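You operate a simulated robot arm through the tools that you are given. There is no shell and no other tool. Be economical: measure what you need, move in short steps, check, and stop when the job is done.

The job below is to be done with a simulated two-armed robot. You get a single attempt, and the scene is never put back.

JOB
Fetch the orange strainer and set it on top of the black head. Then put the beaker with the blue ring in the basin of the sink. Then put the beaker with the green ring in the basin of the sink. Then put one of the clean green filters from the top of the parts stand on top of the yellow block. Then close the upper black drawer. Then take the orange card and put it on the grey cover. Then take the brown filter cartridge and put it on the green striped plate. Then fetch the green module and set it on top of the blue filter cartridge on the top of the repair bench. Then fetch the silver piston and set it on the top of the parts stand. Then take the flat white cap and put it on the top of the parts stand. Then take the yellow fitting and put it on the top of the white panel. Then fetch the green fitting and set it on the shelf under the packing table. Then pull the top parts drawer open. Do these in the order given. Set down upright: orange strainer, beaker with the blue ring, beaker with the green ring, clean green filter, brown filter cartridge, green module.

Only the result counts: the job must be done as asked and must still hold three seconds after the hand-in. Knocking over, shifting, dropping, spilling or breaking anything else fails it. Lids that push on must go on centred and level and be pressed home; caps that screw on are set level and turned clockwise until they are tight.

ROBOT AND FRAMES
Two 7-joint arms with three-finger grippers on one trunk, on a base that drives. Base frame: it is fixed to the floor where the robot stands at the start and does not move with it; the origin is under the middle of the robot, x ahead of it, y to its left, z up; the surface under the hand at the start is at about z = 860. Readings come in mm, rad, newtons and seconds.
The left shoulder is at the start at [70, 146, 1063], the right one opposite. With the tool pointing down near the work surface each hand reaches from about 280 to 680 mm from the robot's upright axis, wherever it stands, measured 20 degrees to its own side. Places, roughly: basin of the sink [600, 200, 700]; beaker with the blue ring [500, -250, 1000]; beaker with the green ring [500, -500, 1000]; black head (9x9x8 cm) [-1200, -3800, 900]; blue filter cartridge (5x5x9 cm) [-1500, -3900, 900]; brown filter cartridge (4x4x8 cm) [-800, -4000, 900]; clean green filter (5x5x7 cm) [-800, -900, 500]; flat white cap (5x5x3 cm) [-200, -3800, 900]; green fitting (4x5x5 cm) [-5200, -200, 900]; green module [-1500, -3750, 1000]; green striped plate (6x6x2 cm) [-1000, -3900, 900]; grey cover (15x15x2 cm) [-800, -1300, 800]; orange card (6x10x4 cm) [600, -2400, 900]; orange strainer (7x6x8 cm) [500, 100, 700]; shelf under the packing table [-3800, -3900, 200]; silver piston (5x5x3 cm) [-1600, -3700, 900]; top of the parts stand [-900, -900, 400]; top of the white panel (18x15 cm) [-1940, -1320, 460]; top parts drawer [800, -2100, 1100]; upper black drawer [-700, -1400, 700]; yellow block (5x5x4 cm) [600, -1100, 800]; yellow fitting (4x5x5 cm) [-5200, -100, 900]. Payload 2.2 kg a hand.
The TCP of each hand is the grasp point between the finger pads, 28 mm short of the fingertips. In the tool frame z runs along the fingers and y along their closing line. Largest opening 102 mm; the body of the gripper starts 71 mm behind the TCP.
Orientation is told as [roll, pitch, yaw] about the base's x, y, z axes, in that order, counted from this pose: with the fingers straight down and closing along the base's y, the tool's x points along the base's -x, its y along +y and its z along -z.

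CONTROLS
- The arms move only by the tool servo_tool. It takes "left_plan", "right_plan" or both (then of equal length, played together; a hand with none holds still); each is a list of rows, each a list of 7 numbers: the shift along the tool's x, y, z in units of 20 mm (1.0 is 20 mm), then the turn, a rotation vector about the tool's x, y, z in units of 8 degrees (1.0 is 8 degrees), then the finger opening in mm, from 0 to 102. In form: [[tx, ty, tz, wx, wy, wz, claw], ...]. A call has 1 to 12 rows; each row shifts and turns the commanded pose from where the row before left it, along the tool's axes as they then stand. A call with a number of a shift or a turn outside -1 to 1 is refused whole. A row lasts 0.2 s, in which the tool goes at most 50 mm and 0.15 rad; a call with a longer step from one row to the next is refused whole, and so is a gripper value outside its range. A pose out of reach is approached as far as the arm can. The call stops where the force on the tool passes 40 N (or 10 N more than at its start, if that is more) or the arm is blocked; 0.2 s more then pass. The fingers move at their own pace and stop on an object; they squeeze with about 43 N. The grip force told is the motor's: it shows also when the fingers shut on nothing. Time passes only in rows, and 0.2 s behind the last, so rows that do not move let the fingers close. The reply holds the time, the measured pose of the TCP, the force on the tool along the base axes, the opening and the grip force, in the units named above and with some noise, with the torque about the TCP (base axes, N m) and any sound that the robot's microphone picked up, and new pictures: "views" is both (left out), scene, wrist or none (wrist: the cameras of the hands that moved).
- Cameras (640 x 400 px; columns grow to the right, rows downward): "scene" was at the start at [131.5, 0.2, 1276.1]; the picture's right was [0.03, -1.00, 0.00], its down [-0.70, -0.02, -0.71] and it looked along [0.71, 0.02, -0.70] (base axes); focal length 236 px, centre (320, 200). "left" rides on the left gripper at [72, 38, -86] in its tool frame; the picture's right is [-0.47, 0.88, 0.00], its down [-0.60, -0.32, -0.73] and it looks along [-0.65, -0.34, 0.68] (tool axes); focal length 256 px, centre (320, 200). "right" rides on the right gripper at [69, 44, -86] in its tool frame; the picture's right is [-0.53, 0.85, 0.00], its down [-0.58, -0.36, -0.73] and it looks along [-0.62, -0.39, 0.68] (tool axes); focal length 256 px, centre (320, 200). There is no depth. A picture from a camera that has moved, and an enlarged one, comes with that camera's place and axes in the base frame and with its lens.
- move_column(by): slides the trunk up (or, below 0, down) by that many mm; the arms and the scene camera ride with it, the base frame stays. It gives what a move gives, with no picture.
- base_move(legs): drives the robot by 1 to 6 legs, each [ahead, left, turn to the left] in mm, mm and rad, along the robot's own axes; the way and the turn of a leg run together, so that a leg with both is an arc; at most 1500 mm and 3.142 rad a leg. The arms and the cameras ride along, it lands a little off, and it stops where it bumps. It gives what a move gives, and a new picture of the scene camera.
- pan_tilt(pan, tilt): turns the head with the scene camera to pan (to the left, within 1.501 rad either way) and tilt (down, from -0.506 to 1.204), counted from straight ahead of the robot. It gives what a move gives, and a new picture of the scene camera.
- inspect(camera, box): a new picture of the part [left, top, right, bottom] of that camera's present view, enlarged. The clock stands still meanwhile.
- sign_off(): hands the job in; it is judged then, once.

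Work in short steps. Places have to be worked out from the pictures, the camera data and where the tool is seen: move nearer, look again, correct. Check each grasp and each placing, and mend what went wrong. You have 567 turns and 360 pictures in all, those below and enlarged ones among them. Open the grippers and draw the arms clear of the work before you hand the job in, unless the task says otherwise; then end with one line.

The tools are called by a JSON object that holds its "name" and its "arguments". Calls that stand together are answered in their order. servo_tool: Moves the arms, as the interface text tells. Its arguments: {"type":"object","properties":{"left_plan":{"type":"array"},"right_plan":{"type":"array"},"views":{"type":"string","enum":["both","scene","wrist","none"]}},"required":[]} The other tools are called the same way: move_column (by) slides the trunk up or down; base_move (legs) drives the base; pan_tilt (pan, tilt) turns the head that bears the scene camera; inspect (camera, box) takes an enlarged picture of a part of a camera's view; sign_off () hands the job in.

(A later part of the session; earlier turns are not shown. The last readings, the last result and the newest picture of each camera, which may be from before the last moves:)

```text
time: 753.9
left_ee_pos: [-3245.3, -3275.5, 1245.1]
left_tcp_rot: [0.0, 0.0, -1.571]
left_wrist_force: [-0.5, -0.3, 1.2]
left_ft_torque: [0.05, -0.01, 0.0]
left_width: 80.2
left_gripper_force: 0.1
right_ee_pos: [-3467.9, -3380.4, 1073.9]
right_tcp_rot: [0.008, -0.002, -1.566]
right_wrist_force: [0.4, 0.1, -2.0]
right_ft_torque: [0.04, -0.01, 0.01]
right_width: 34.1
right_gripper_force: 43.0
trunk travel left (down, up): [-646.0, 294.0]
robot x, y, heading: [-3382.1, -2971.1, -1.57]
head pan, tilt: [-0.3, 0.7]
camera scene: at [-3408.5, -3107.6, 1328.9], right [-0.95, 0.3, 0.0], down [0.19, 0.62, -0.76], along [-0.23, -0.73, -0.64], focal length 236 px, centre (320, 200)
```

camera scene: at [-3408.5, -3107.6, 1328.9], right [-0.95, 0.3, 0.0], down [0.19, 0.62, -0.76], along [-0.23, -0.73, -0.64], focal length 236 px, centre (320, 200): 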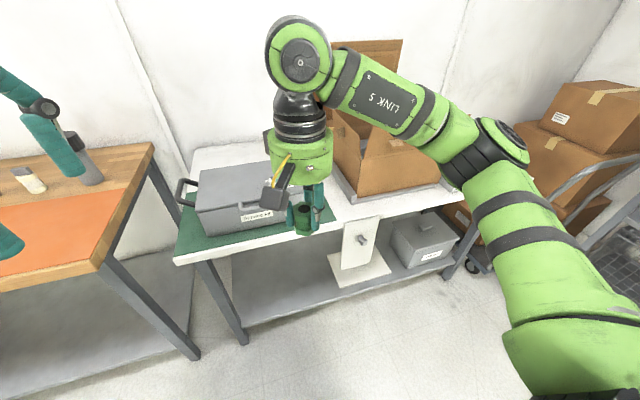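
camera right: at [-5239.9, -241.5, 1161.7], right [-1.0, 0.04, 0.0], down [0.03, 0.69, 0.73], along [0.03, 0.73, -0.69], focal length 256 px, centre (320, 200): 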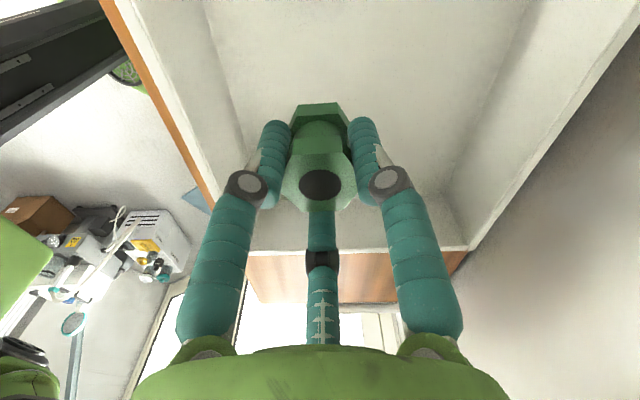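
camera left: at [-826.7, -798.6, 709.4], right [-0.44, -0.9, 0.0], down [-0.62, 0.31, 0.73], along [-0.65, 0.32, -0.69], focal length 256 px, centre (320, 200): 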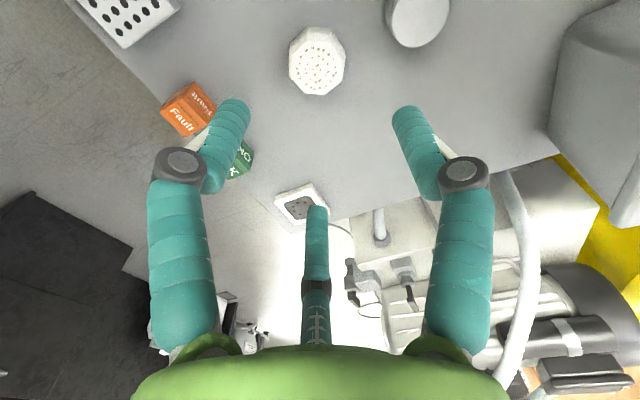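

The packing table is ahead; its lower shelf is free left of the white stand, around [-3580, −3790, 200]. I'll lower the trunk fully here (hands in front of the table), then move in under the top.

{"name": "base_move", "arguments": {"legs": [[0, -75, 0]]}}

{"name": "move_column", "arguments": {"by": -400}}

{"name": "move_column", "arguments": {"by": -170}}

{"name": "pan_tilt", "arguments": {"pan": -0.2, "tilt": 0.5}}

```text
time: 755.0
left_ee_pos: [-3316.6, -3274.5, 1244.5]
left_tcp_rot: [0.0, 0.0, -1.571]
left_wrist_force: [0.2, 0.1, -0.6]
left_ft_torque: [0.02, 0.0, -0.03]
left_width: 80.2
left_gripper_force: 0.1
right_ee_pos: [-3538.5, -3380.0, 1073.5]
right_tcp_rot: [0.006, -0.003, -1.566]
right_wrist_force: [0.2, -0.7, -1.0]
right_ft_torque: [0.01, 0.01, 0.02]
right_width: 34.4
right_gripper_force: 43.0
trunk travel left (down, up): [-646.0, 294.0]
robot x, y, heading: [-3456.1, -2972.6, -1.575]
head pan, tilt: [-0.3, 0.7]
camera scene: at [-3479.5, -3107.5, 1329.0], right [-0.95, 0.3, 0.0], down [0.19, 0.62, -0.77], along [-0.23, -0.73, -0.64], focal length 236 px, centre (320, 200)
```

scene: 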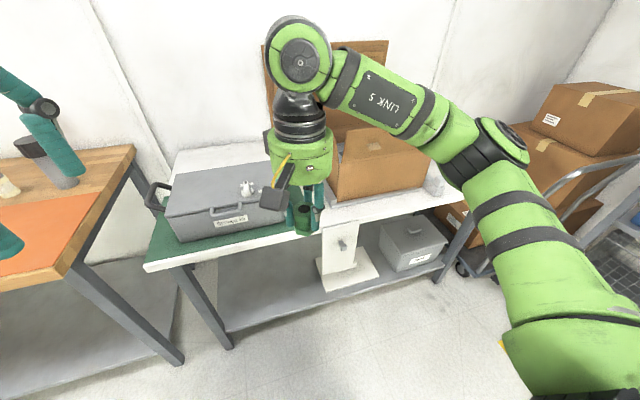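

```text
time: 758.8
left_ee_pos: [-3318.0, -3273.6, 845.8]
left_tcp_rot: [0.001, 0.0, -1.57]
left_wrist_force: [-0.1, 0.0, -0.4]
left_ft_torque: [0.0, 0.0, 0.01]
left_width: 80.0
left_gripper_force: 0.0
right_ee_pos: [-3540.1, -3380.7, 672.3]
right_tcp_rot: [0.007, -0.001, -1.566]
right_wrist_force: [0.7, 0.1, -1.0]
right_ft_torque: [0.0, -0.01, 0.02]
right_width: 34.3
right_gripper_force: 42.8
trunk travel left (down, up): [-246.0, 694.0]
robot x, y, heading: [-3455.1, -2972.1, -1.573]
head pan, tilt: [-0.3, 0.7]
```

```text
time: 760.7
left_ee_pos: [-3320.1, -3274.3, 674.5]
left_tcp_rot: [0.0, 0.0, -1.571]
left_wrist_force: [-0.2, -0.2, 0.4]
left_ft_torque: [-0.02, -0.03, -0.02]
left_width: 80.2
left_gripper_force: 0.1
right_ee_pos: [-3542.1, -3380.0, 503.6]
right_tcp_rot: [0.006, -0.002, -1.565]
right_wrist_force: [0.4, -0.6, -1.0]
right_ft_torque: [0.02, 0.0, 0.02]
right_width: 34.2
right_gripper_force: 42.7
trunk travel left (down, up): [-76.0, 864.0]
robot x, y, heading: [-3453.9, -2976.0, -1.569]
head pan, tilt: [-0.3, 0.7]
```

```text
time: 761.4
left_ee_pos: [-3317.3, -3274.0, 675.0]
left_tcp_rot: [0.0, 0.001, -1.571]
left_wrist_force: [0.4, 0.1, -0.1]
left_ft_torque: [0.0, 0.0, -0.05]
left_width: 79.9
left_gripper_force: 0.0
right_ee_pos: [-3539.4, -3380.7, 503.2]
right_tcp_rot: [0.008, -0.002, -1.566]
right_wrist_force: [0.4, -0.5, -1.4]
right_ft_torque: [0.03, 0.02, 0.02]
right_width: 34.5
right_gripper_force: 43.1
trunk travel left (down, up): [-76.0, 864.0]
robot x, y, heading: [-3460.7, -2969.8, -1.575]
head pan, tilt: [-0.201, 0.499]
camera scene: at [-3474.9, -3115.4, 776.6], right [-0.98, 0.2, 0.0], down [0.1, 0.47, -0.88], along [-0.18, -0.86, -0.48], focal length 236 px, centre (320, 200)
```

scene: 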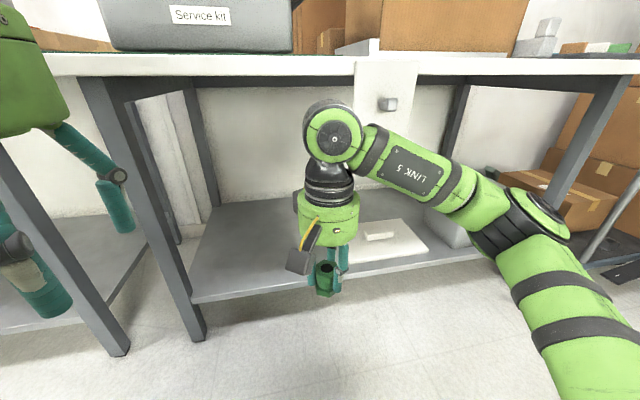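

Good view of the shelf. Lower the right hand to z≈330, then move the base 190 mm forward so the hand goes under the table top.

{"name": "servo_tool", "arguments": {"right_plan": [[0, 0, 1, 0, 0, 0, 20], [0, 0, 1, 0, 0, 0, 20], [0, 0, 1, 0, 0, 0, 20], [0, 0, 1, 0, 0, 0, 20], [0, 0, 1, 0, 0, 0, 20], [0, 0, 1, 0, 0, 0, 20], [0, 0, 1, 0, 0, 0, 20], [0, 0, 1, 0, 0, 0, 20], [0, 0, 0.7, 0, 0, 0, 20]], "views": "none"}}

{"name": "base_move", "arguments": {"legs": [[190, 0, 0]]}}

```text
time: 763.4
left_ee_pos: [-3318.8, -3274.6, 674.8]
left_tcp_rot: [-0.001, 0.001, -1.571]
left_wrist_force: [0.2, 0.2, -0.3]
left_ft_torque: [-0.03, 0.02, 0.02]
left_width: 79.9
left_gripper_force: 0.0
right_ee_pos: [-3539.1, -3380.4, 329.1]
right_tcp_rot: [0.007, -0.002, -1.565]
right_wrist_force: [-0.6, -0.2, -1.7]
right_ft_torque: [0.0, 0.0, -0.01]
right_width: 34.0
right_gripper_force: 42.7
trunk travel left (down, up): [-76.0, 864.0]
robot x, y, heading: [-3453.9, -2974.8, -1.575]
head pan, tilt: [-0.201, 0.499]
```

```text
time: 765.0
left_ee_pos: [-3319.7, -3467.7, 672.7]
left_tcp_rot: [-0.001, 0.004, -1.573]
left_wrist_force: [0.2, -0.4, 0.9]
left_ft_torque: [0.0, 0.0, -0.01]
left_width: 80.5
left_gripper_force: 0.1
right_ee_pos: [-3540.7, -3571.1, 326.0]
right_tcp_rot: [0.006, 0.008, -1.569]
right_wrist_force: [0.3, 0.0, -1.6]
right_ft_torque: [0.03, 0.0, 0.01]
right_width: 34.2
right_gripper_force: 43.0
trunk travel left (down, up): [-76.0, 864.0]
robot x, y, heading: [-3456.1, -3163.1, -1.576]
head pan, tilt: [-0.201, 0.499]
camera scene: at [-3475.4, -3307.8, 775.8], right [-0.98, 0.2, 0.0], down [0.1, 0.47, -0.88], along [-0.18, -0.86, -0.48], focal length 236 px, centre (320, 200)
```

scene: 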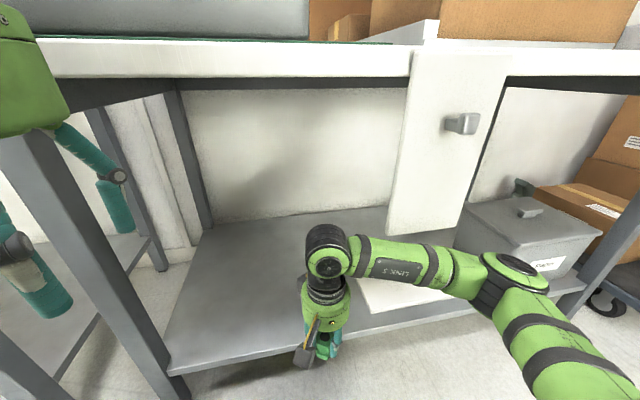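

Hand is under the top. Move forward 190 mm and 40 mm right at z≈300.

{"name": "servo_tool", "arguments": {"right_plan": [[-1, -0.2, 0.2, 0, 0, 0, 20], [-1, -0.2, 0.2, 0, 0, 0, 20], [-1, -0.2, 0.2, 0, 0, 0, 20], [-1, -0.2, 0.2, 0, 0, 0, 20], [-1, -0.2, 0.2, 0, 0, 0, 20], [-1, -0.2, 0.2, 0, 0, 0, 20], [-1, -0.2, 0.2, 0, 0, 0, 20], [-1, -0.2, 0, 0, 0, 0, 20], [-1, -0.2, 0, 0, 0, 0, 20]], "views": "both"}}

```text
time: 767.0
left_ee_pos: [-3319.7, -3465.3, 675.1]
left_tcp_rot: [0.0, 0.0, -1.574]
left_wrist_force: [0.0, 0.6, 0.2]
left_ft_torque: [0.0, 0.02, 0.0]
left_width: 79.7
left_gripper_force: 0.0
right_ee_pos: [-3573.0, -3749.4, 298.1]
right_tcp_rot: [0.006, 0.003, -1.565]
right_wrist_force: [0.4, -0.5, -1.2]
right_ft_torque: [-0.03, -0.02, -0.03]
right_width: 34.2
right_gripper_force: 42.6
trunk travel left (down, up): [-76.0, 864.0]
robot x, y, heading: [-3454.2, -3167.1, -1.573]
head pan, tilt: [-0.201, 0.499]
camera scene: at [-3475.3, -3305.6, 776.6], right [-0.98, 0.2, 0.0], down [0.1, 0.47, -0.88], along [-0.18, -0.86, -0.48], focal length 236 px, centre (320, 200)
camera right: at [-3530.9, -3680.7, 384.1], right [0.85, -0.53, 0.0], down [-0.36, -0.58, 0.73], along [-0.38, -0.62, -0.69], focal length 256 px, centre (320, 200)
```

scene: 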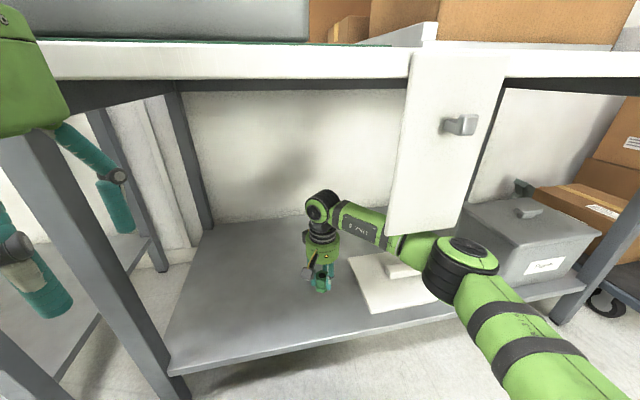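
right: 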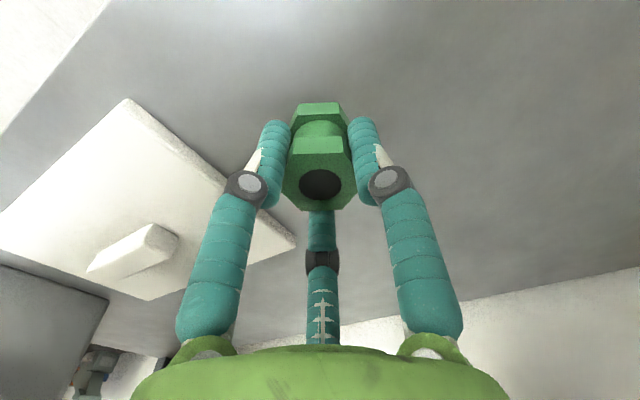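

The shelf under the fitting is clear (stand base 115 mm away). Lower and creep to contact.

{"name": "servo_tool", "arguments": {"right_plan": [[0, 0, 0.8, 0, 0, 0, 20], [0, 0, 0.8, 0, 0, 0, 20], [0, 0, 0.4, 0, 0, 0, 20], [0, 0, 0.2, 0, 0, 0, 20]], "views": "none"}}

{"name": "servo_tool", "arguments": {"right_plan": [[0, 0, 0.15, 0, 0, 0, 20], [0, 0, 0.15, 0, 0, 0, 20], [0, 0, 0.15, 0, 0, 0, 20]], "views": "none"}}

```text
time: 768.0
left_ee_pos: [-3320.5, -3463.6, 675.6]
left_tcp_rot: [0.001, 0.0, -1.573]
left_wrist_force: [0.0, -0.6, 0.5]
left_ft_torque: [-0.01, 0.02, -0.01]
left_width: 80.0
left_gripper_force: 0.0
right_ee_pos: [-3575.0, -3748.3, 252.9]
right_tcp_rot: [0.006, 0.005, -1.568]
right_wrist_force: [-0.2, 0.3, -2.2]
right_ft_torque: [0.0, 0.01, 0.01]
right_width: 34.0
right_gripper_force: 43.3
trunk travel left (down, up): [-76.0, 864.0]
robot x, y, heading: [-3457.1, -3163.2, -1.571]
head pan, tilt: [-0.201, 0.499]
```

```text
time: 768.8
left_ee_pos: [-3319.0, -3464.9, 674.9]
left_tcp_rot: [0.0, 0.0, -1.572]
left_wrist_force: [-0.8, -1.2, 0.2]
left_ft_torque: [-0.01, -0.01, 0.01]
left_width: 80.1
left_gripper_force: 0.0
right_ee_pos: [-3576.3, -3748.6, 245.3]
right_tcp_rot: [0.005, 0.004, -1.567]
right_wrist_force: [0.4, -0.3, -2.1]
right_ft_torque: [-0.02, 0.02, 0.01]
right_width: 34.0
right_gripper_force: 42.8
trunk travel left (down, up): [-76.0, 864.0]
robot x, y, heading: [-3457.6, -3166.4, -1.574]
head pan, tilt: [-0.201, 0.499]
```

{"name": "servo_tool", "arguments": {"right_plan": [[0, 0, 0.15, 0, 0, 0, 20], [0, 0, 0.15, 0, 0, 0, 20], [0, 0, 0.15, 0, 0, 0, 20]], "views": "none"}}

{"name": "servo_tool", "arguments": {"right_plan": [[0, 0, 0.1, 0, 0, 0, 20], [0, 0, 0.1, 0, 0, 0, 20], [0, 0, 0.1, 0, 0, 0, 20]], "views": "none"}}

```text
time: 769.6
left_ee_pos: [-3319.5, -3461.6, 676.6]
left_tcp_rot: [0.0, -0.006, -1.569]
left_wrist_force: [0.2, 0.2, -0.4]
left_ft_torque: [0.04, 0.01, 0.01]
left_width: 80.3
left_gripper_force: 0.1
right_ee_pos: [-3574.4, -3748.7, 242.5]
right_tcp_rot: [0.006, -0.004, -1.568]
right_wrist_force: [-2.4, 11.0, 31.6]
right_ft_torque: [0.3, 0.25, 0.01]
right_width: 34.4
right_gripper_force: 43.0
trunk travel left (down, up): [-76.0, 864.0]
robot x, y, heading: [-3452.9, -3160.0, -1.576]
head pan, tilt: [-0.201, 0.499]
```

```text
time: 770.4
left_ee_pos: [-3319.3, -3463.0, 676.3]
left_tcp_rot: [-0.002, 0.0, -1.572]
left_wrist_force: [-0.6, 0.7, -0.2]
left_ft_torque: [-0.03, 0.01, 0.01]
left_width: 80.1
left_gripper_force: 0.2
right_ee_pos: [-3574.9, -3751.6, 239.6]
right_tcp_rot: [0.009, -0.008, -1.568]
right_wrist_force: [-1.1, 4.0, 18.4]
right_ft_torque: [-0.02, 0.22, -0.08]
right_width: 34.0
right_gripper_force: 42.6
trunk travel left (down, up): [-76.0, 864.0]
robot x, y, heading: [-3459.7, -3160.7, -1.576]
head pan, tilt: [-0.201, 0.499]
stopped in row 3 (right hand): the force on the tool passed its limit at 45 N (the readings are from after the stop); the commanded pose is now the measured one
```

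On the shelf. Ease, release and lift a little, then check.

{"name": "servo_tool", "arguments": {"right_plan": [[0, 0, -0.1, 0, 0, 0, 20], [0, 0, 0, 0, 0, 0, 40], [0, 0, 0, 0, 0, 0, 55], [0, 0, 0, 0, 0, 0, 66], [0, 0, -0.5, 0, 0, 0, 70], [0, 0, -1, 0, 0, 0, 70], [0, 0, -1, 0, 0, 0, 70], [0, 0, -1, 0, 0, 0, 70], [0, 0, -1, 0, 0, 0, 70]], "views": "both"}}

```text
time: 772.6
left_ee_pos: [-3320.7, -3464.9, 676.3]
left_tcp_rot: [0.001, 0.001, -1.573]
left_wrist_force: [-0.8, -0.1, 1.3]
left_ft_torque: [0.02, 0.0, -0.01]
left_width: 80.4
left_gripper_force: 0.1
right_ee_pos: [-3572.8, -3731.4, 292.7]
right_tcp_rot: [0.002, 0.069, -1.558]
right_wrist_force: [0.2, -1.0, 0.1]
right_ft_torque: [-0.01, -0.01, 0.01]
right_width: 70.1
right_gripper_force: 0.0
trunk travel left (down, up): [-76.0, 864.0]
robot x, y, heading: [-3455.3, -3161.0, -1.57]
head pan, tilt: [-0.201, 0.499]
stopped in row 9 (right hand): the arm was blocked; the commanded pose is now the measured one
camera scene: at [-3476.6, -3305.8, 777.7], right [-0.98, 0.2, 0.0], down [0.1, 0.47, -0.88], along [-0.18, -0.86, -0.48], focal length 236 px, centre (320, 200)
camera right: at [-3530.5, -3668.9, 382.5], right [0.85, -0.52, -0.03], down [-0.36, -0.63, 0.69], along [-0.38, -0.57, -0.72], focal length 256 px, centre (320, 200)
```

scene: 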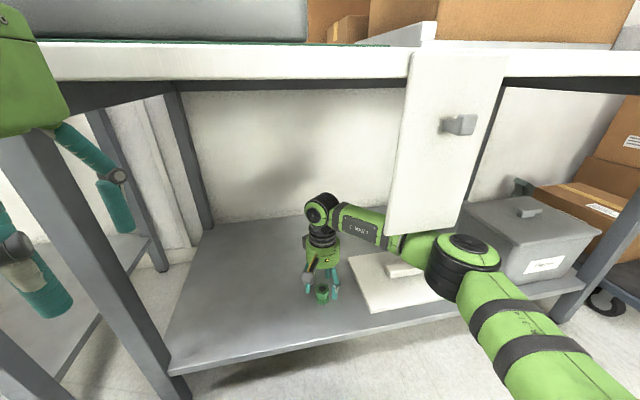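
right: 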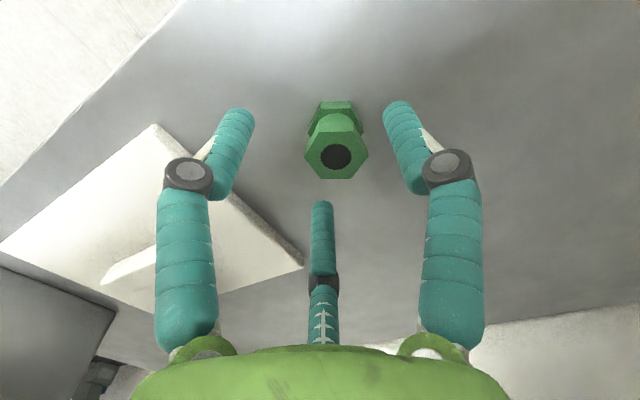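

The fitting stands on the shelf, but the elbow is touching the hanging white plate in front as the hand rises. I'll drop the trunk 6 mm to unload it and back straight out with the fingertips just above the fitting.

{"name": "move_column", "arguments": {"by": -6}}

{"name": "base_move", "arguments": {"legs": [[-120, 0, 0]]}}

```text
time: 773.2
left_ee_pos: [-3319.6, -3464.4, 670.3]
left_tcp_rot: [0.002, -0.002, -1.573]
left_wrist_force: [1.0, -0.8, 0.9]
left_ft_torque: [0.0, -0.01, 0.02]
left_width: 79.8
left_gripper_force: 0.0
right_ee_pos: [-3571.4, -3736.3, 294.8]
right_tcp_rot: [0.002, 0.052, -1.559]
right_wrist_force: [0.5, -0.7, -0.3]
right_ft_torque: [0.05, 0.02, 0.0]
right_width: 69.9
right_gripper_force: 0.1
trunk travel left (down, up): [-70.0, 870.0]
robot x, y, heading: [-3458.1, -3165.6, -1.571]
head pan, tilt: [-0.201, 0.499]
```

```text
time: 774.4
left_ee_pos: [-3318.1, -3342.2, 669.6]
left_tcp_rot: [-0.001, 0.0, -1.574]
left_wrist_force: [0.2, 0.5, 0.6]
left_ft_torque: [0.0, 0.04, -0.02]
left_width: 80.1
left_gripper_force: 0.3
right_ee_pos: [-3570.7, -3613.7, 291.1]
right_tcp_rot: [0.0, 0.057, -1.56]
right_wrist_force: [1.3, 0.0, -0.4]
right_ft_torque: [0.01, -0.01, 0.01]
right_width: 70.0
right_gripper_force: 0.1
trunk travel left (down, up): [-70.0, 870.0]
robot x, y, heading: [-3457.3, -3042.2, -1.574]
head pan, tilt: [-0.201, 0.499]
camera scene: at [-3474.1, -3183.3, 770.7], right [-0.98, 0.2, 0.0], down [0.1, 0.47, -0.88], along [-0.18, -0.86, -0.48], focal length 236 px, centre (320, 200)
```

scene: 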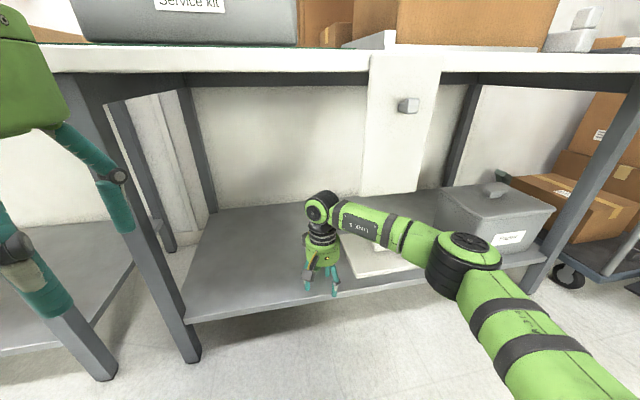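

{"name": "base_move", "arguments": {"legs": [[-180, 0, 0]]}}

{"name": "inspect", "arguments": {"camera": "scene", "box": [200, 160, 500, 320]}}

```text
time: 775.9
left_ee_pos: [-3316.9, -3161.2, 669.6]
left_tcp_rot: [-0.001, -0.001, -1.571]
left_wrist_force: [-0.3, -0.8, 0.4]
left_ft_torque: [-0.02, 0.01, -0.02]
left_width: 80.1
left_gripper_force: 0.0
right_ee_pos: [-3570.2, -3433.5, 292.5]
right_tcp_rot: [0.002, 0.055, -1.558]
right_wrist_force: [-0.2, -0.8, -0.2]
right_ft_torque: [0.0, -0.02, 0.02]
right_width: 69.7
right_gripper_force: 0.1
trunk travel left (down, up): [-70.0, 870.0]
robot x, y, heading: [-3455.8, -2857.4, -1.573]
head pan, tilt: [-0.201, 0.499]
camera scene: at [-3473.7, -3002.7, 770.7], right [-0.98, 0.2, 0.0], down [0.1, 0.47, -0.88], along [-0.18, -0.86, -0.48], focal length 236 px, centre (320, 200)
```

scene: 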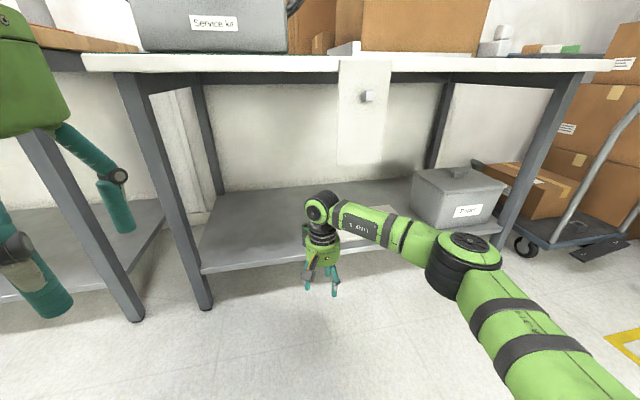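

```text
2.13 times, centred on (350, 240) of scene
camera zoom: at [-3473.7, -3002.7, 770.7], right [-0.98, 0.2, 0.0], down [0.1, 0.47, -0.88], along [-0.18, -0.86, -0.48], focal length 504 px, centre (256, 115)
```

zoom: 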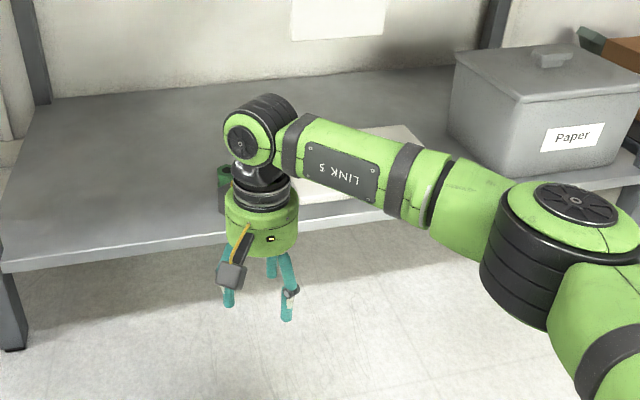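

The green fitting stands on the shelf. Last: the top parts drawer. Raise the trunk and the hand, then drive back east.

{"name": "move_column", "arguments": {"by": 400}}

{"name": "move_column", "arguments": {"by": 180}}

{"name": "servo_tool", "arguments": {"right_plan": [[0, 0, -1, 0, -0.39, 0, 70], [0.5, 0, -1, 0, 0, 0, 70], [1, 0, -1, 0, 0, 0, 70], [1, 0, -1, 0, 0, 0, 70], [1, 0, -1, 0, 0, 0, 70], [1, 0, -1, 0, 0, 0, 70], [1, 0, -1, 0, 0, 0, 70], [1, 0, -1, 0, 0, 0, 70], [0, 0, -1, 0, 0, 0, 70]], "views": "none"}}

{"name": "base_move", "arguments": {"legs": [[100, 0, 0], [0, 1200, 0], [0, 1200, 0], [0, 800, 0]]}}

```text
time: 779.8
left_ee_pos: [-3317.0, -3161.3, 1068.9]
left_tcp_rot: [0.001, -0.002, -1.572]
left_wrist_force: [0.2, 0.2, -0.5]
left_ft_torque: [0.0, -0.04, -0.05]
left_width: 79.9
left_gripper_force: 0.0
right_ee_pos: [-3570.7, -3432.6, 691.7]
right_tcp_rot: [0.003, 0.056, -1.559]
right_wrist_force: [-0.6, 0.5, 0.3]
right_ft_torque: [-0.03, -0.01, 0.02]
right_width: 69.8
right_gripper_force: 0.1
trunk travel left (down, up): [-470.0, 470.0]
robot x, y, heading: [-3453.7, -2860.4, -1.571]
head pan, tilt: [-0.201, 0.499]
```

```text
time: 781.8
left_ee_pos: [-3316.5, -3160.6, 1247.9]
left_tcp_rot: [0.0, 0.0, -1.57]
left_wrist_force: [0.5, -0.3, 0.3]
left_ft_torque: [-0.01, 0.03, -0.03]
left_width: 79.9
left_gripper_force: 0.1
right_ee_pos: [-3571.0, -3433.0, 872.0]
right_tcp_rot: [0.001, 0.056, -1.558]
right_wrist_force: [-0.2, -0.3, -1.0]
right_ft_torque: [-0.02, 0.02, -0.03]
right_width: 70.2
right_gripper_force: 0.0
trunk travel left (down, up): [-650.0, 290.0]
robot x, y, heading: [-3458.8, -2860.2, -1.573]
head pan, tilt: [-0.201, 0.499]
```

```text
time: 783.8
left_ee_pos: [-3317.1, -3162.0, 1248.7]
left_tcp_rot: [-0.003, 0.001, -1.572]
left_wrist_force: [0.4, -0.6, -0.1]
left_ft_torque: [-0.02, -0.02, -0.02]
left_width: 80.1
left_gripper_force: 0.0
right_ee_pos: [-3571.5, -3304.1, 1052.4]
right_tcp_rot: [0.002, 0.0, -1.558]
right_wrist_force: [0.0, 0.8, 0.0]
right_ft_torque: [0.0, 0.02, -0.02]
right_width: 69.7
right_gripper_force: 0.1
trunk travel left (down, up): [-650.0, 290.0]
robot x, y, heading: [-3457.5, -2864.3, -1.571]
head pan, tilt: [-0.201, 0.499]
```

```text
time: 800.2
left_ee_pos: [-123.0, -3296.9, 1249.0]
left_tcp_rot: [0.0, -0.001, -1.581]
left_wrist_force: [0.2, 0.1, 0.6]
left_ft_torque: [0.04, -0.01, -0.02]
left_width: 79.9
left_gripper_force: 0.0
right_ee_pos: [-378.3, -3435.2, 1053.0]
right_tcp_rot: [0.003, 0.001, -1.569]
right_wrist_force: [-0.4, 0.0, -0.7]
right_ft_torque: [0.01, -0.01, 0.01]
right_width: 69.8
right_gripper_force: 0.0
trunk travel left (down, up): [-650.0, 290.0]
robot x, y, heading: [-259.4, -2993.7, -1.578]
head pan, tilt: [-0.201, 0.499]
camera scene: at [-276.9, -3135.1, 1350.7], right [-0.98, 0.21, 0.0], down [0.1, 0.47, -0.88], along [-0.19, -0.86, -0.48], focal length 236 px, centre (320, 200)
```

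scene: 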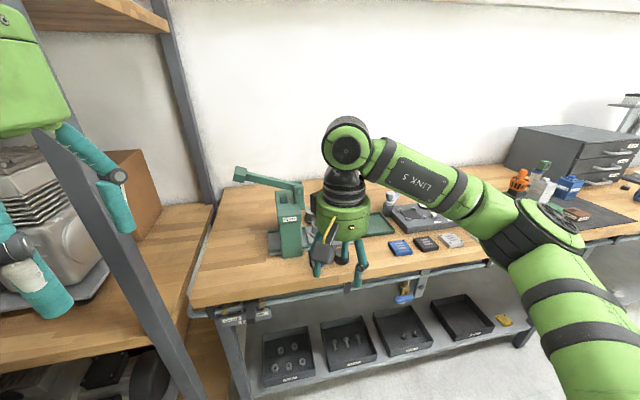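

{"name": "base_move", "arguments": {"legs": [[-770, 0, 0], [0, 0, 1.577]]}}

{"name": "pan_tilt", "arguments": {"pan": 0.1, "tilt": 0.4}}

{"name": "inspect", "arguments": {"camera": "scene", "box": [200, 80, 400, 220]}}

```text
time: 808.2
left_ee_pos: [57.8, -2089.0, 1249.2]
left_tcp_rot: [0.0, 0.0, -0.021]
left_wrist_force: [0.9, 0.0, 0.4]
left_ft_torque: [-0.01, 0.0, -0.04]
left_width: 80.3
left_gripper_force: 0.0
right_ee_pos: [194.8, -2347.4, 1052.3]
right_tcp_rot: [0.002, 0.001, -0.007]
right_wrist_force: [-0.5, -0.1, -0.6]
right_ft_torque: [0.03, 0.02, -0.01]
right_width: 69.8
right_gripper_force: 0.0
trunk travel left (down, up): [-650.0, 290.0]
robot x, y, heading: [-248.7, -2218.8, -0.027]
head pan, tilt: [-0.201, 0.499]
camera scene: at [-107.4, -2245.1, 1350.7], right [-0.22, -0.98, 0.0], down [-0.47, 0.11, -0.88], along [0.86, -0.19, -0.48], focal length 236 px, centre (320, 200)
```

scene: 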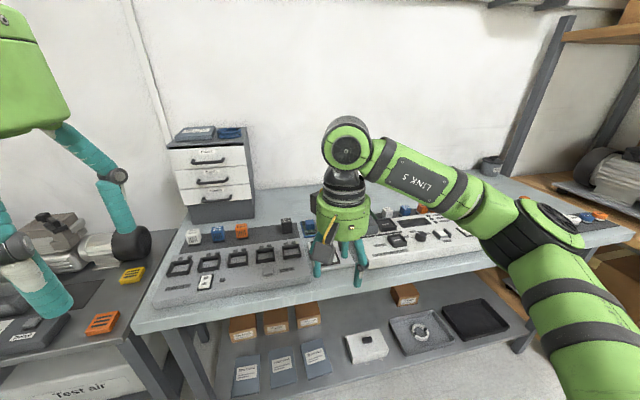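

```text
time: 809.0
left_ee_pos: [56.8, -2090.1, 1249.1]
left_tcp_rot: [0.001, 0.0, -0.022]
left_wrist_force: [-0.3, -0.4, 0.1]
left_ft_torque: [0.01, 0.05, 0.0]
left_width: 80.0
left_gripper_force: 0.0
right_ee_pos: [194.2, -2347.4, 1051.8]
right_tcp_rot: [0.002, 0.002, -0.007]
right_wrist_force: [0.8, -0.2, 0.0]
right_ft_torque: [0.0, 0.02, -0.02]
right_width: 70.0
right_gripper_force: 0.1
trunk travel left (down, up): [-650.0, 290.0]
robot x, y, heading: [-243.3, -2216.6, -0.025]
head pan, tilt: [0.099, 0.4]
camera scene: at [-103.8, -2217.8, 1359.8], right [0.08, -1.0, 0.0], down [-0.39, -0.03, -0.92], along [0.92, 0.07, -0.39], focal length 236 px, centre (320, 200)
```

scene: 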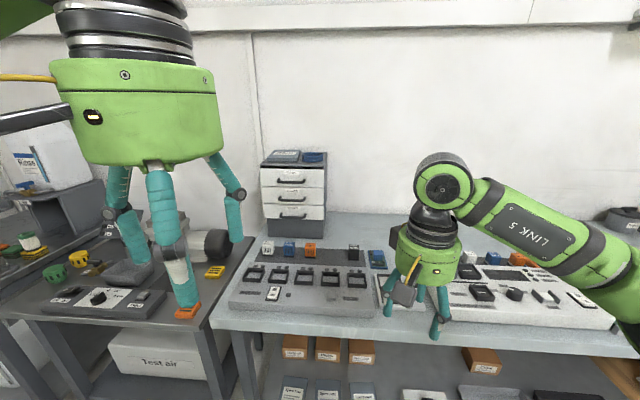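

```text
2.86 times, centred on (300, 150) of scene
camera zoom: at [-103.8, -2217.8, 1359.8], right [0.08, -1.0, 0.0], down [-0.39, -0.03, -0.92], along [0.92, 0.07, -0.39], focal length 675 px, centre (377, 343)
```

zoom: 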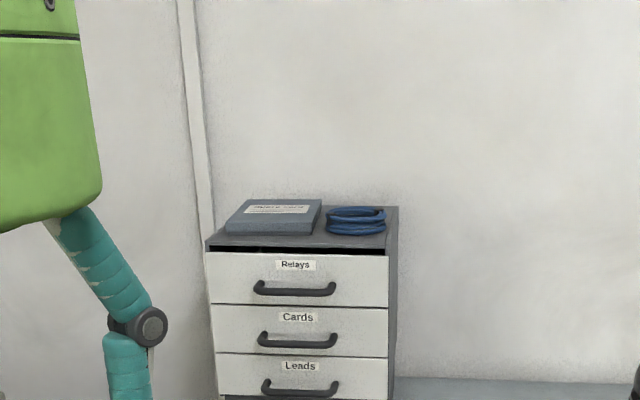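

The top drawer ("Relays") has a bar handle at about [700, −2062, 1089]. I'll extend the left hand forward, then turn it so the fingers point forward with one finger below and two above the bar.

{"name": "servo_tool", "arguments": {"left_plan": [[-1, 0, 0, 0, 0, 0, 60], [-1, 0, 0, 0, 0, 0, 60], [-1, 0, 0, 0, 0, 0, 60], [-1, 0, 0, 0, 0, 0, 60], [-1, 0, 0, 0, 0, 0, 60], [-1, 0, 0, 0, 0, 0, 60], [-1, 0, 0, 0, 0, 0, 60], [-1, 0, 0, 0, 0, 0, 60], [-1, 0, 0, 0, 0, 0, 60], [-1, 0, 0, 0, 0, 0, 60], [-1, 0, 0, 0, 0, 0, 60], [-1, 0, 0, 0, 0, 0, 60]], "views": "none"}}

{"name": "servo_tool", "arguments": {"left_plan": [[0, 0, 0, 0, 0, -1, 60], [0, 0, 0, 0, 0, -1, 60], [0, 0, 0, 0, 0, -1, 60], [0, 0, 0, 0, 0, -1, 60], [0, 0, 0, 0, 0, -1, 60], [0, 0, 0, 0, 0, -1, 60], [0, 0, 0, 0, 0, -1, 60], [0, 0, 0, 0, 0, -1, 60], [0, 0, 0, 0, 0, -1, 60], [0, 0, 0, 0, 0, -1, 60], [0, 0, 0, 0, 0, -1, 60], [0, 0, 0, 0, 0, -0.5, 60]], "views": "none"}}

{"name": "servo_tool", "arguments": {"left_plan": [[0, 0, 0, 1, 0, 0, 60], [0, 0, 0, 1, 0, 0, 60], [0, 0, 0, 1, 0, 0, 60], [0, 0, 0, 1, 0, 0, 60], [0, 0, 0, 1, 0, 0, 60], [0, 0, 0, 1, 0, 0, 60], [0, 0, 0, 1, 0, 0, 60], [0, 0, 0, 1, 0, 0, 60], [0, 0, 0, 1, 0, 0, 60], [0, 0, 0, 1, 0, 0, 60], [0, 0, 0, 1, 0, 0, 60]], "views": "both"}}

```text
time: 811.6
left_ee_pos: [286.1, -2094.2, 1245.0]
left_tcp_rot: [-0.001, -0.002, -0.025]
left_wrist_force: [-0.4, -0.4, 0.8]
left_ft_torque: [-0.01, 0.0, 0.02]
left_width: 60.0
left_gripper_force: 0.2
left hand out of reach, approached as far as the arm can: row 12
right_ee_pos: [194.0, -2347.3, 1052.3]
right_tcp_rot: [0.001, 0.003, -0.007]
right_wrist_force: [-0.3, -1.2, 0.5]
right_ft_torque: [0.0, -0.02, 0.0]
right_width: 70.2
right_gripper_force: 0.0
trunk travel left (down, up): [-650.0, 290.0]
robot x, y, heading: [-243.0, -2221.0, -0.023]
head pan, tilt: [0.099, 0.4]
```

```text
time: 814.2
left_ee_pos: [286.3, -2094.5, 1244.3]
left_tcp_rot: [-0.002, 0.004, 1.587]
left_wrist_force: [0.0, 1.0, 0.1]
left_ft_torque: [-0.02, 0.0, 0.0]
left_width: 59.9
left_gripper_force: 0.0
right_ee_pos: [194.3, -2347.5, 1052.0]
right_tcp_rot: [-0.001, 0.0, -0.009]
right_wrist_force: [-0.3, -0.1, -0.1]
right_ft_torque: [0.01, -0.01, 0.02]
right_width: 70.1
right_gripper_force: 0.1
trunk travel left (down, up): [-650.0, 290.0]
robot x, y, heading: [-244.1, -2217.7, -0.021]
head pan, tilt: [0.099, 0.4]
```

```text
time: 816.6
left_ee_pos: [286.4, -2094.5, 1244.8]
left_tcp_rot: [-1.534, 0.003, 1.585]
left_wrist_force: [0.3, 1.0, -0.5]
left_ft_torque: [0.0, 0.01, -0.01]
left_width: 60.0
left_gripper_force: 0.0
right_ee_pos: [194.8, -2346.3, 1052.2]
right_tcp_rot: [0.002, 0.004, -0.009]
right_wrist_force: [0.6, 1.4, -0.2]
right_ft_torque: [-0.01, 0.01, 0.01]
right_width: 69.9
right_gripper_force: 0.1
trunk travel left (down, up): [-650.0, 290.0]
robot x, y, heading: [-245.8, -2218.9, -0.026]
head pan, tilt: [0.099, 0.4]
camera scene: at [-102.7, -2217.3, 1359.7], right [0.08, -1.0, 0.0], down [-0.39, -0.03, -0.92], along [0.92, 0.07, -0.39], focal length 236 px, centre (320, 200)
camera left: at [200.2, -2167.2, 1210.3], right [-0.04, 0.46, -0.89], down [-0.73, 0.6, 0.34], along [0.68, 0.66, 0.31], focal length 256 px, centre (320, 200)
```

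scene: 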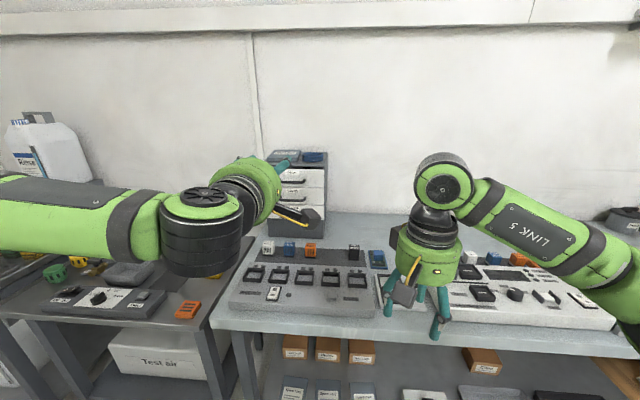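
left: 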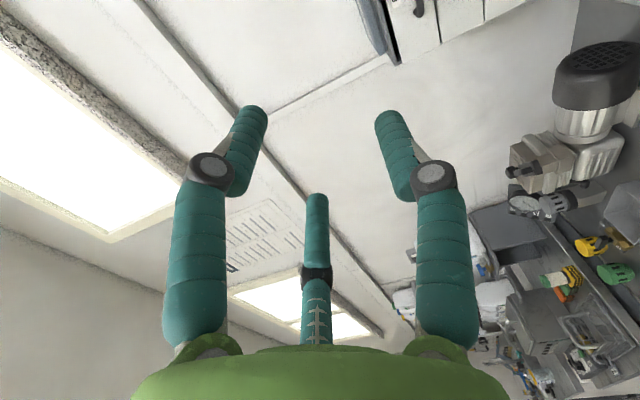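

The hand now points forward. Lower it to handle height (z≈1089), shift 30 mm left, and drive closer.

{"name": "servo_tool", "arguments": {"left_plan": [[-0.2, 1, 0, 0, 0, 0, 60], [-0.2, 1, 0, 0, 0, 0, 60], [-0.2, 1, 0, 0, 0, 0, 60], [-0.2, 1, 0, 0, 0, 0, 60], [-0.2, 1, 0, 0, 0, 0, 60], [-0.2, 1, 0, 0, 0, 0, 60], [-0.2, 1, 0, 0, 0, 0, 60], [-0.2, 0.8, 0, 0, 0, 0, 60]], "views": "none"}}

{"name": "base_move", "arguments": {"legs": [[0, 0, 0.024], [240, 0, 0]]}}

{"name": "inspect", "arguments": {"camera": "left", "box": [0, 0, 640, 400]}}

{"name": "inspect", "arguments": {"camera": "scene", "box": [160, 80, 360, 240]}}

```text
time: 818.4
left_ee_pos: [275.0, -2081.5, 1103.6]
left_tcp_rot: [-1.533, 0.0, 1.589]
left_wrist_force: [-0.1, -0.8, 0.3]
left_ft_torque: [0.01, 0.01, 0.06]
left_width: 59.8
left_gripper_force: 0.0
left hand out of reach, approached as far as the arm can: row 7, 8
right_ee_pos: [194.6, -2348.2, 1052.1]
right_tcp_rot: [0.004, 0.001, -0.01]
right_wrist_force: [-0.2, -0.3, -0.7]
right_ft_torque: [0.02, 0.01, 0.0]
right_width: 70.2
right_gripper_force: 0.1
trunk travel left (down, up): [-650.0, 290.0]
robot x, y, heading: [-247.1, -2224.7, -0.021]
head pan, tilt: [0.099, 0.4]
```

```text
time: 820.5
left_ee_pos: [511.2, -2070.4, 1103.0]
left_tcp_rot: [-1.533, -0.001, 1.613]
left_wrist_force: [0.2, -0.9, 0.0]
left_ft_torque: [-0.01, -0.03, -0.04]
left_width: 59.9
left_gripper_force: 0.1
right_ee_pos: [435.2, -2338.5, 1052.4]
right_tcp_rot: [0.002, 0.002, 0.013]
right_wrist_force: [0.1, 0.0, 0.0]
right_ft_torque: [-0.01, 0.0, 0.05]
right_width: 70.0
right_gripper_force: 0.0
trunk travel left (down, up): [-650.0, 290.0]
robot x, y, heading: [-4.4, -2225.1, 0.003]
head pan, tilt: [0.099, 0.4]
camera scene: at [134.7, -2214.3, 1360.0], right [0.1, -0.99, 0.0], down [-0.39, -0.04, -0.92], along [0.92, 0.09, -0.39], focal length 236 px, centre (320, 200)
```

scene: 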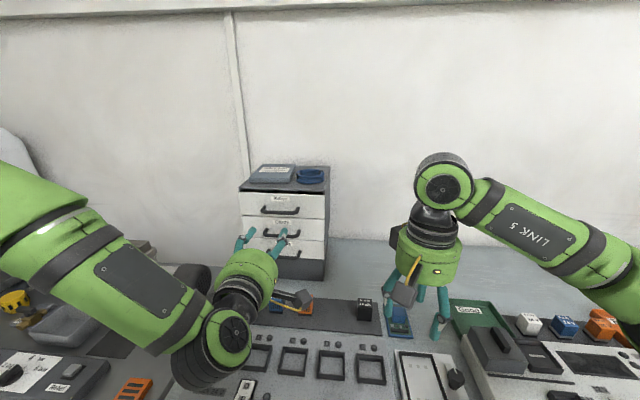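

```text
1.00 times, centred on (320, 200) of left (not enlarged: the box is as wide or as high as the picture)
camera zoom: at [427.1, -2145.1, 1069.1], right [-0.05, 0.46, -0.88], down [-0.74, 0.57, 0.34], along [0.67, 0.68, 0.31], focal length 256 px, centre (320, 200)
```

zoom: 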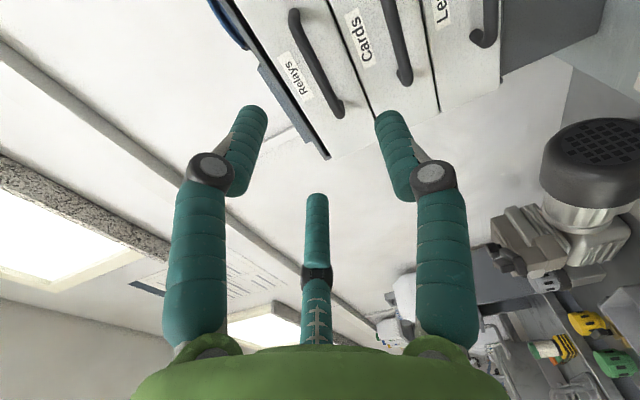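

```text
2.50 times, centred on (260, 160) of scene
camera zoom: at [134.7, -2214.3, 1360.0], right [0.1, -0.99, 0.0], down [-0.39, -0.04, -0.92], along [0.92, 0.09, -0.39], focal length 590 px, centre (470, 300)
```

zoom: 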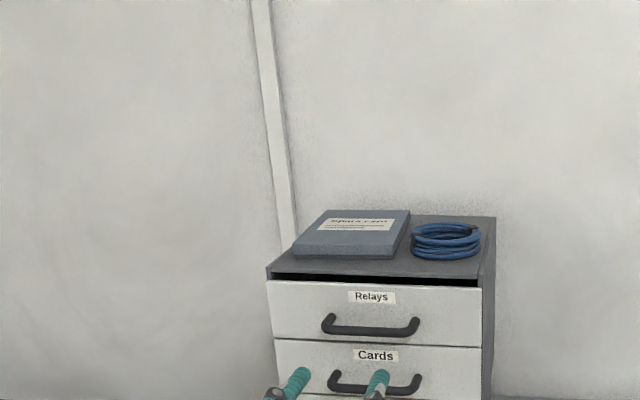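

Cross-checking both cameras puts the handle at about [657, −2064, 1103], right on the hand's axis. Open wider and advance along the axis.

{"name": "servo_tool", "arguments": {"left_plan": [[-0.1, 0, 0.7, 0, 0, 0, 84], [-0.1, 0, 0.7, 0, 0, 0, 84], [-0.1, 0, 0.7, 0, 0, 0, 84], [0, 0, 0.7, 0, 0, 0, 84], [0, 0, 0.7, 0, 0, 0, 84], [0, 0, 0.7, 0, 0, 0, 84], [0, 0, 0.7, 0, 0, 0, 84]], "views": "wrist"}}

{"name": "inspect", "arguments": {"camera": "scene", "box": [200, 140, 360, 260]}}

```text
time: 822.1
left_ee_pos: [608.0, -2078.3, 1110.1]
left_tcp_rot: [-1.526, 0.001, 1.617]
left_wrist_force: [0.9, 0.4, -0.7]
left_ft_torque: [-0.01, 0.01, -0.01]
left_width: 84.1
left_gripper_force: 0.0
left hand out of reach, approached as far as the arm can: row 2, 3, 5, 7
right_ee_pos: [437.5, -2338.2, 1051.6]
right_tcp_rot: [0.001, 0.002, 0.015]
right_wrist_force: [-0.2, -0.2, -0.2]
right_ft_torque: [0.02, 0.01, -0.01]
right_width: 69.9
right_gripper_force: 0.0
trunk travel left (down, up): [-650.0, 290.0]
robot x, y, heading: [-6.8, -2219.3, -0.0]
head pan, tilt: [0.099, 0.4]
camera left: at [523.8, -2153.6, 1077.9], right [-0.06, 0.46, -0.88], down [-0.74, 0.57, 0.35], along [0.67, 0.68, 0.31], focal length 256 px, centre (320, 200)
```

left: 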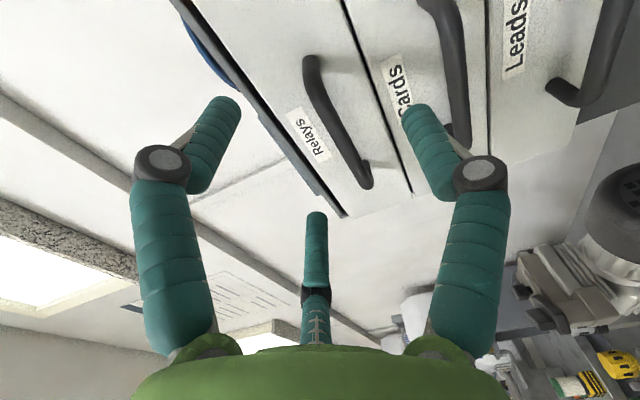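

```text
3.33 times, centred on (280, 200) of scene
camera zoom: at [136.1, -2214.5, 1359.8], right [0.1, -0.99, 0.0], down [-0.39, -0.04, -0.92], along [0.92, 0.09, -0.39], focal length 787 px, centre (453, 200)
```

zoom: 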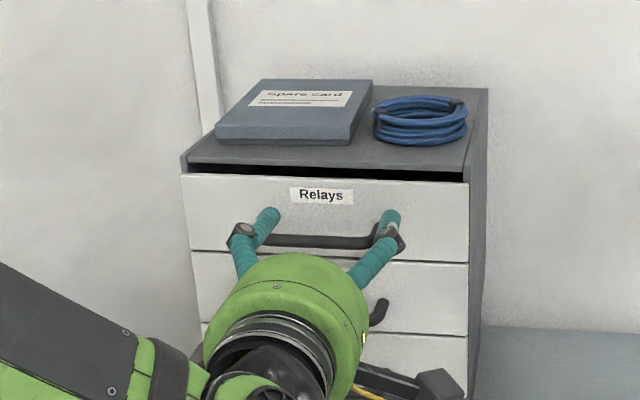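

The two upper fingers are just above the bar's ends. The handle is ~10 mm lower than the hand axis, so lower the trunk 10 mm and creep forward.

{"name": "move_column", "arguments": {"by": -10}}

{"name": "servo_tool", "arguments": {"left_plan": [[-0.15, 0, 0.5, 0, 0, 0, 84], [-0.1, 0, 0.5, 0, 0, 0, 84], [0, 0, 0.5, 0, 0, 0, 84]], "views": "wrist"}}

```text
time: 822.7
left_ee_pos: [607.5, -2077.9, 1100.8]
left_tcp_rot: [-1.527, 0.001, 1.616]
left_wrist_force: [-0.5, -0.1, -0.5]
left_ft_torque: [-0.03, 0.01, -0.04]
left_width: 84.4
left_gripper_force: 0.1
right_ee_pos: [436.5, -2337.2, 1041.3]
right_tcp_rot: [0.001, 0.002, 0.013]
right_wrist_force: [0.1, -0.2, 0.0]
right_ft_torque: [0.01, -0.03, 0.01]
right_width: 70.0
right_gripper_force: 0.1
trunk travel left (down, up): [-640.0, 300.0]
robot x, y, heading: [-3.5, -2220.6, -0.002]
head pan, tilt: [0.099, 0.4]
```

```text
time: 823.5
left_ee_pos: [637.2, -2073.8, 1101.5]
left_tcp_rot: [-1.522, 0.0, 1.623]
left_wrist_force: [-0.3, -0.6, -0.3]
left_ft_torque: [-0.02, 0.01, -0.02]
left_width: 84.0
left_gripper_force: 0.0
left hand out of reach, approached as far as the arm can: row 3
right_ee_pos: [436.8, -2337.5, 1041.8]
right_tcp_rot: [0.001, 0.0, 0.014]
right_wrist_force: [-0.2, -0.3, 0.5]
right_ft_torque: [0.02, 0.02, 0.0]
right_width: 69.9
right_gripper_force: 0.0
trunk travel left (down, up): [-640.0, 300.0]
robot x, y, heading: [-6.8, -2226.2, 0.0]
head pan, tilt: [0.099, 0.4]
camera left: at [553.9, -2150.7, 1069.4], right [-0.07, 0.46, -0.88], down [-0.75, 0.57, 0.35], along [0.66, 0.68, 0.31], focal length 256 px, centre (320, 200)
```

left: 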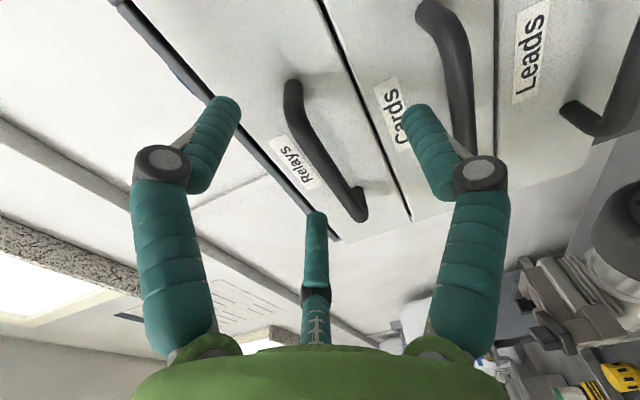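

The bar is on the axis and within finger depth. Advance a few mm more and close.

{"name": "servo_tool", "arguments": {"left_plan": [[0, 0, 0.35, 0, 0, 0, 84], [0, 0, 0, 0, 0, 0, 40], [0, 0, 0, 0, 0, 0, 0], [0, 0, 0, 0, 0, 0, 0], [0, 0, 0, 0, 0, 0, 0]], "views": "wrist"}}

{"name": "inspect", "arguments": {"camera": "scene", "box": [200, 140, 360, 260]}}

```text
time: 824.7
left_ee_pos: [643.4, -2073.7, 1105.4]
left_tcp_rot: [-1.529, 0.002, 1.624]
left_wrist_force: [0.9, 2.0, 10.2]
left_ft_torque: [0.14, -0.15, 0.1]
left_width: 16.3
left_gripper_force: 41.9
right_ee_pos: [436.7, -2336.8, 1042.1]
right_tcp_rot: [0.001, 0.002, 0.014]
right_wrist_force: [0.2, 0.1, -0.5]
right_ft_torque: [-0.01, 0.0, 0.01]
right_width: 70.0
right_gripper_force: 0.0
trunk travel left (down, up): [-640.0, 300.0]
robot x, y, heading: [-2.0, -2224.6, -0.001]
head pan, tilt: [0.099, 0.4]
camera left: at [559.4, -2151.3, 1072.1], right [-0.06, 0.46, -0.88], down [-0.75, 0.57, 0.35], along [0.66, 0.68, 0.31], focal length 256 px, centre (320, 200)
```

left: 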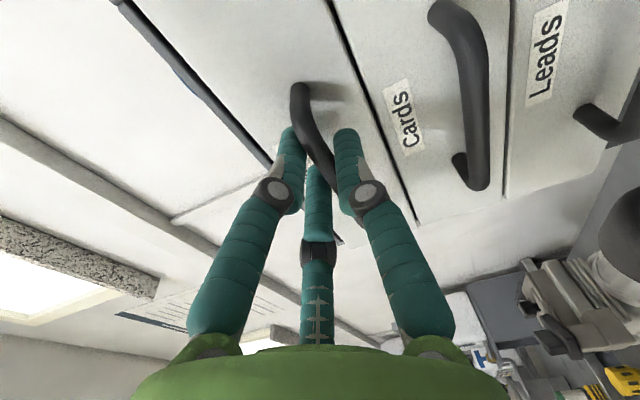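

```text
3.33 times, centred on (280, 200) of scene
camera zoom: at [134.5, -2214.3, 1350.1], right [0.1, -0.99, 0.0], down [-0.39, -0.04, -0.92], along [0.92, 0.09, -0.39], focal length 787 px, centre (453, 200)
```

zoom: 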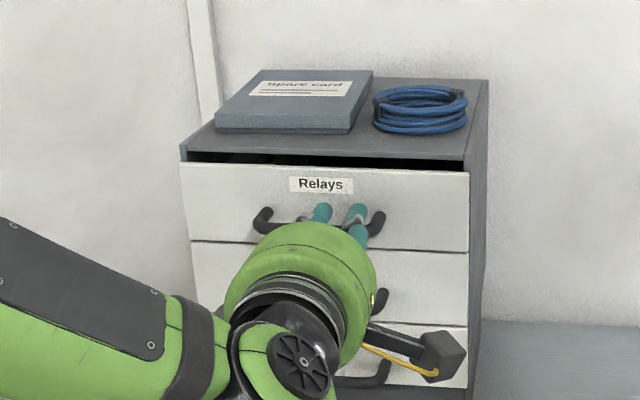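

Gripped the bar (16 mm). Pull straight back gently.

{"name": "servo_tool", "arguments": {"left_plan": [[0, 0, -0.3, 0, 0, 0, 0], [0, 0, -0.4, 0, 0, 0, 0], [0, 0, -0.5, 0, 0, 0, 0], [0, 0, -0.5, 0, 0, 0, 0], [0, 0, -0.5, 0, 0, 0, 0], [0, 0, -0.5, 0, 0, 0, 0]], "views": "scene"}}

```text
time: 826.1
left_ee_pos: [588.5, -2075.0, 1105.9]
left_tcp_rot: [-1.529, 0.001, 1.618]
left_wrist_force: [0.2, 6.7, 8.8]
left_ft_torque: [0.16, -0.13, 0.76]
left_width: 16.1
left_gripper_force: 42.7
right_ee_pos: [434.8, -2334.8, 1042.5]
right_tcp_rot: [0.002, -0.001, 0.013]
right_wrist_force: [0.9, 0.6, 0.0]
right_ft_torque: [-0.03, -0.01, 0.04]
right_width: 69.9
right_gripper_force: 0.1
trunk travel left (down, up): [-640.0, 300.0]
robot x, y, heading: [-3.9, -2220.6, -0.001]
head pan, tilt: [0.099, 0.4]
camera scene: at [133.9, -2212.7, 1350.0], right [0.1, -0.99, 0.0], down [-0.39, -0.04, -0.92], along [0.92, 0.09, -0.39], focal length 236 px, centre (320, 200)
```

scene: 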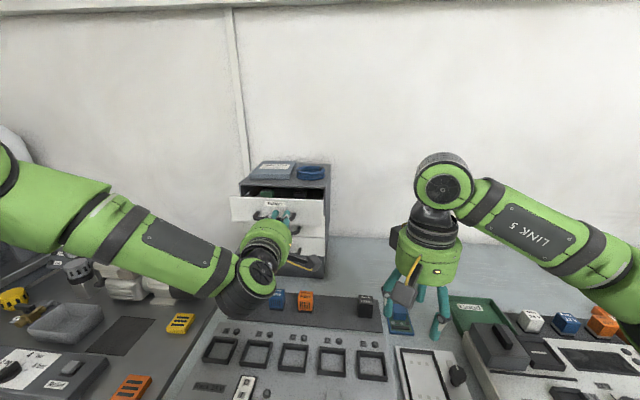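

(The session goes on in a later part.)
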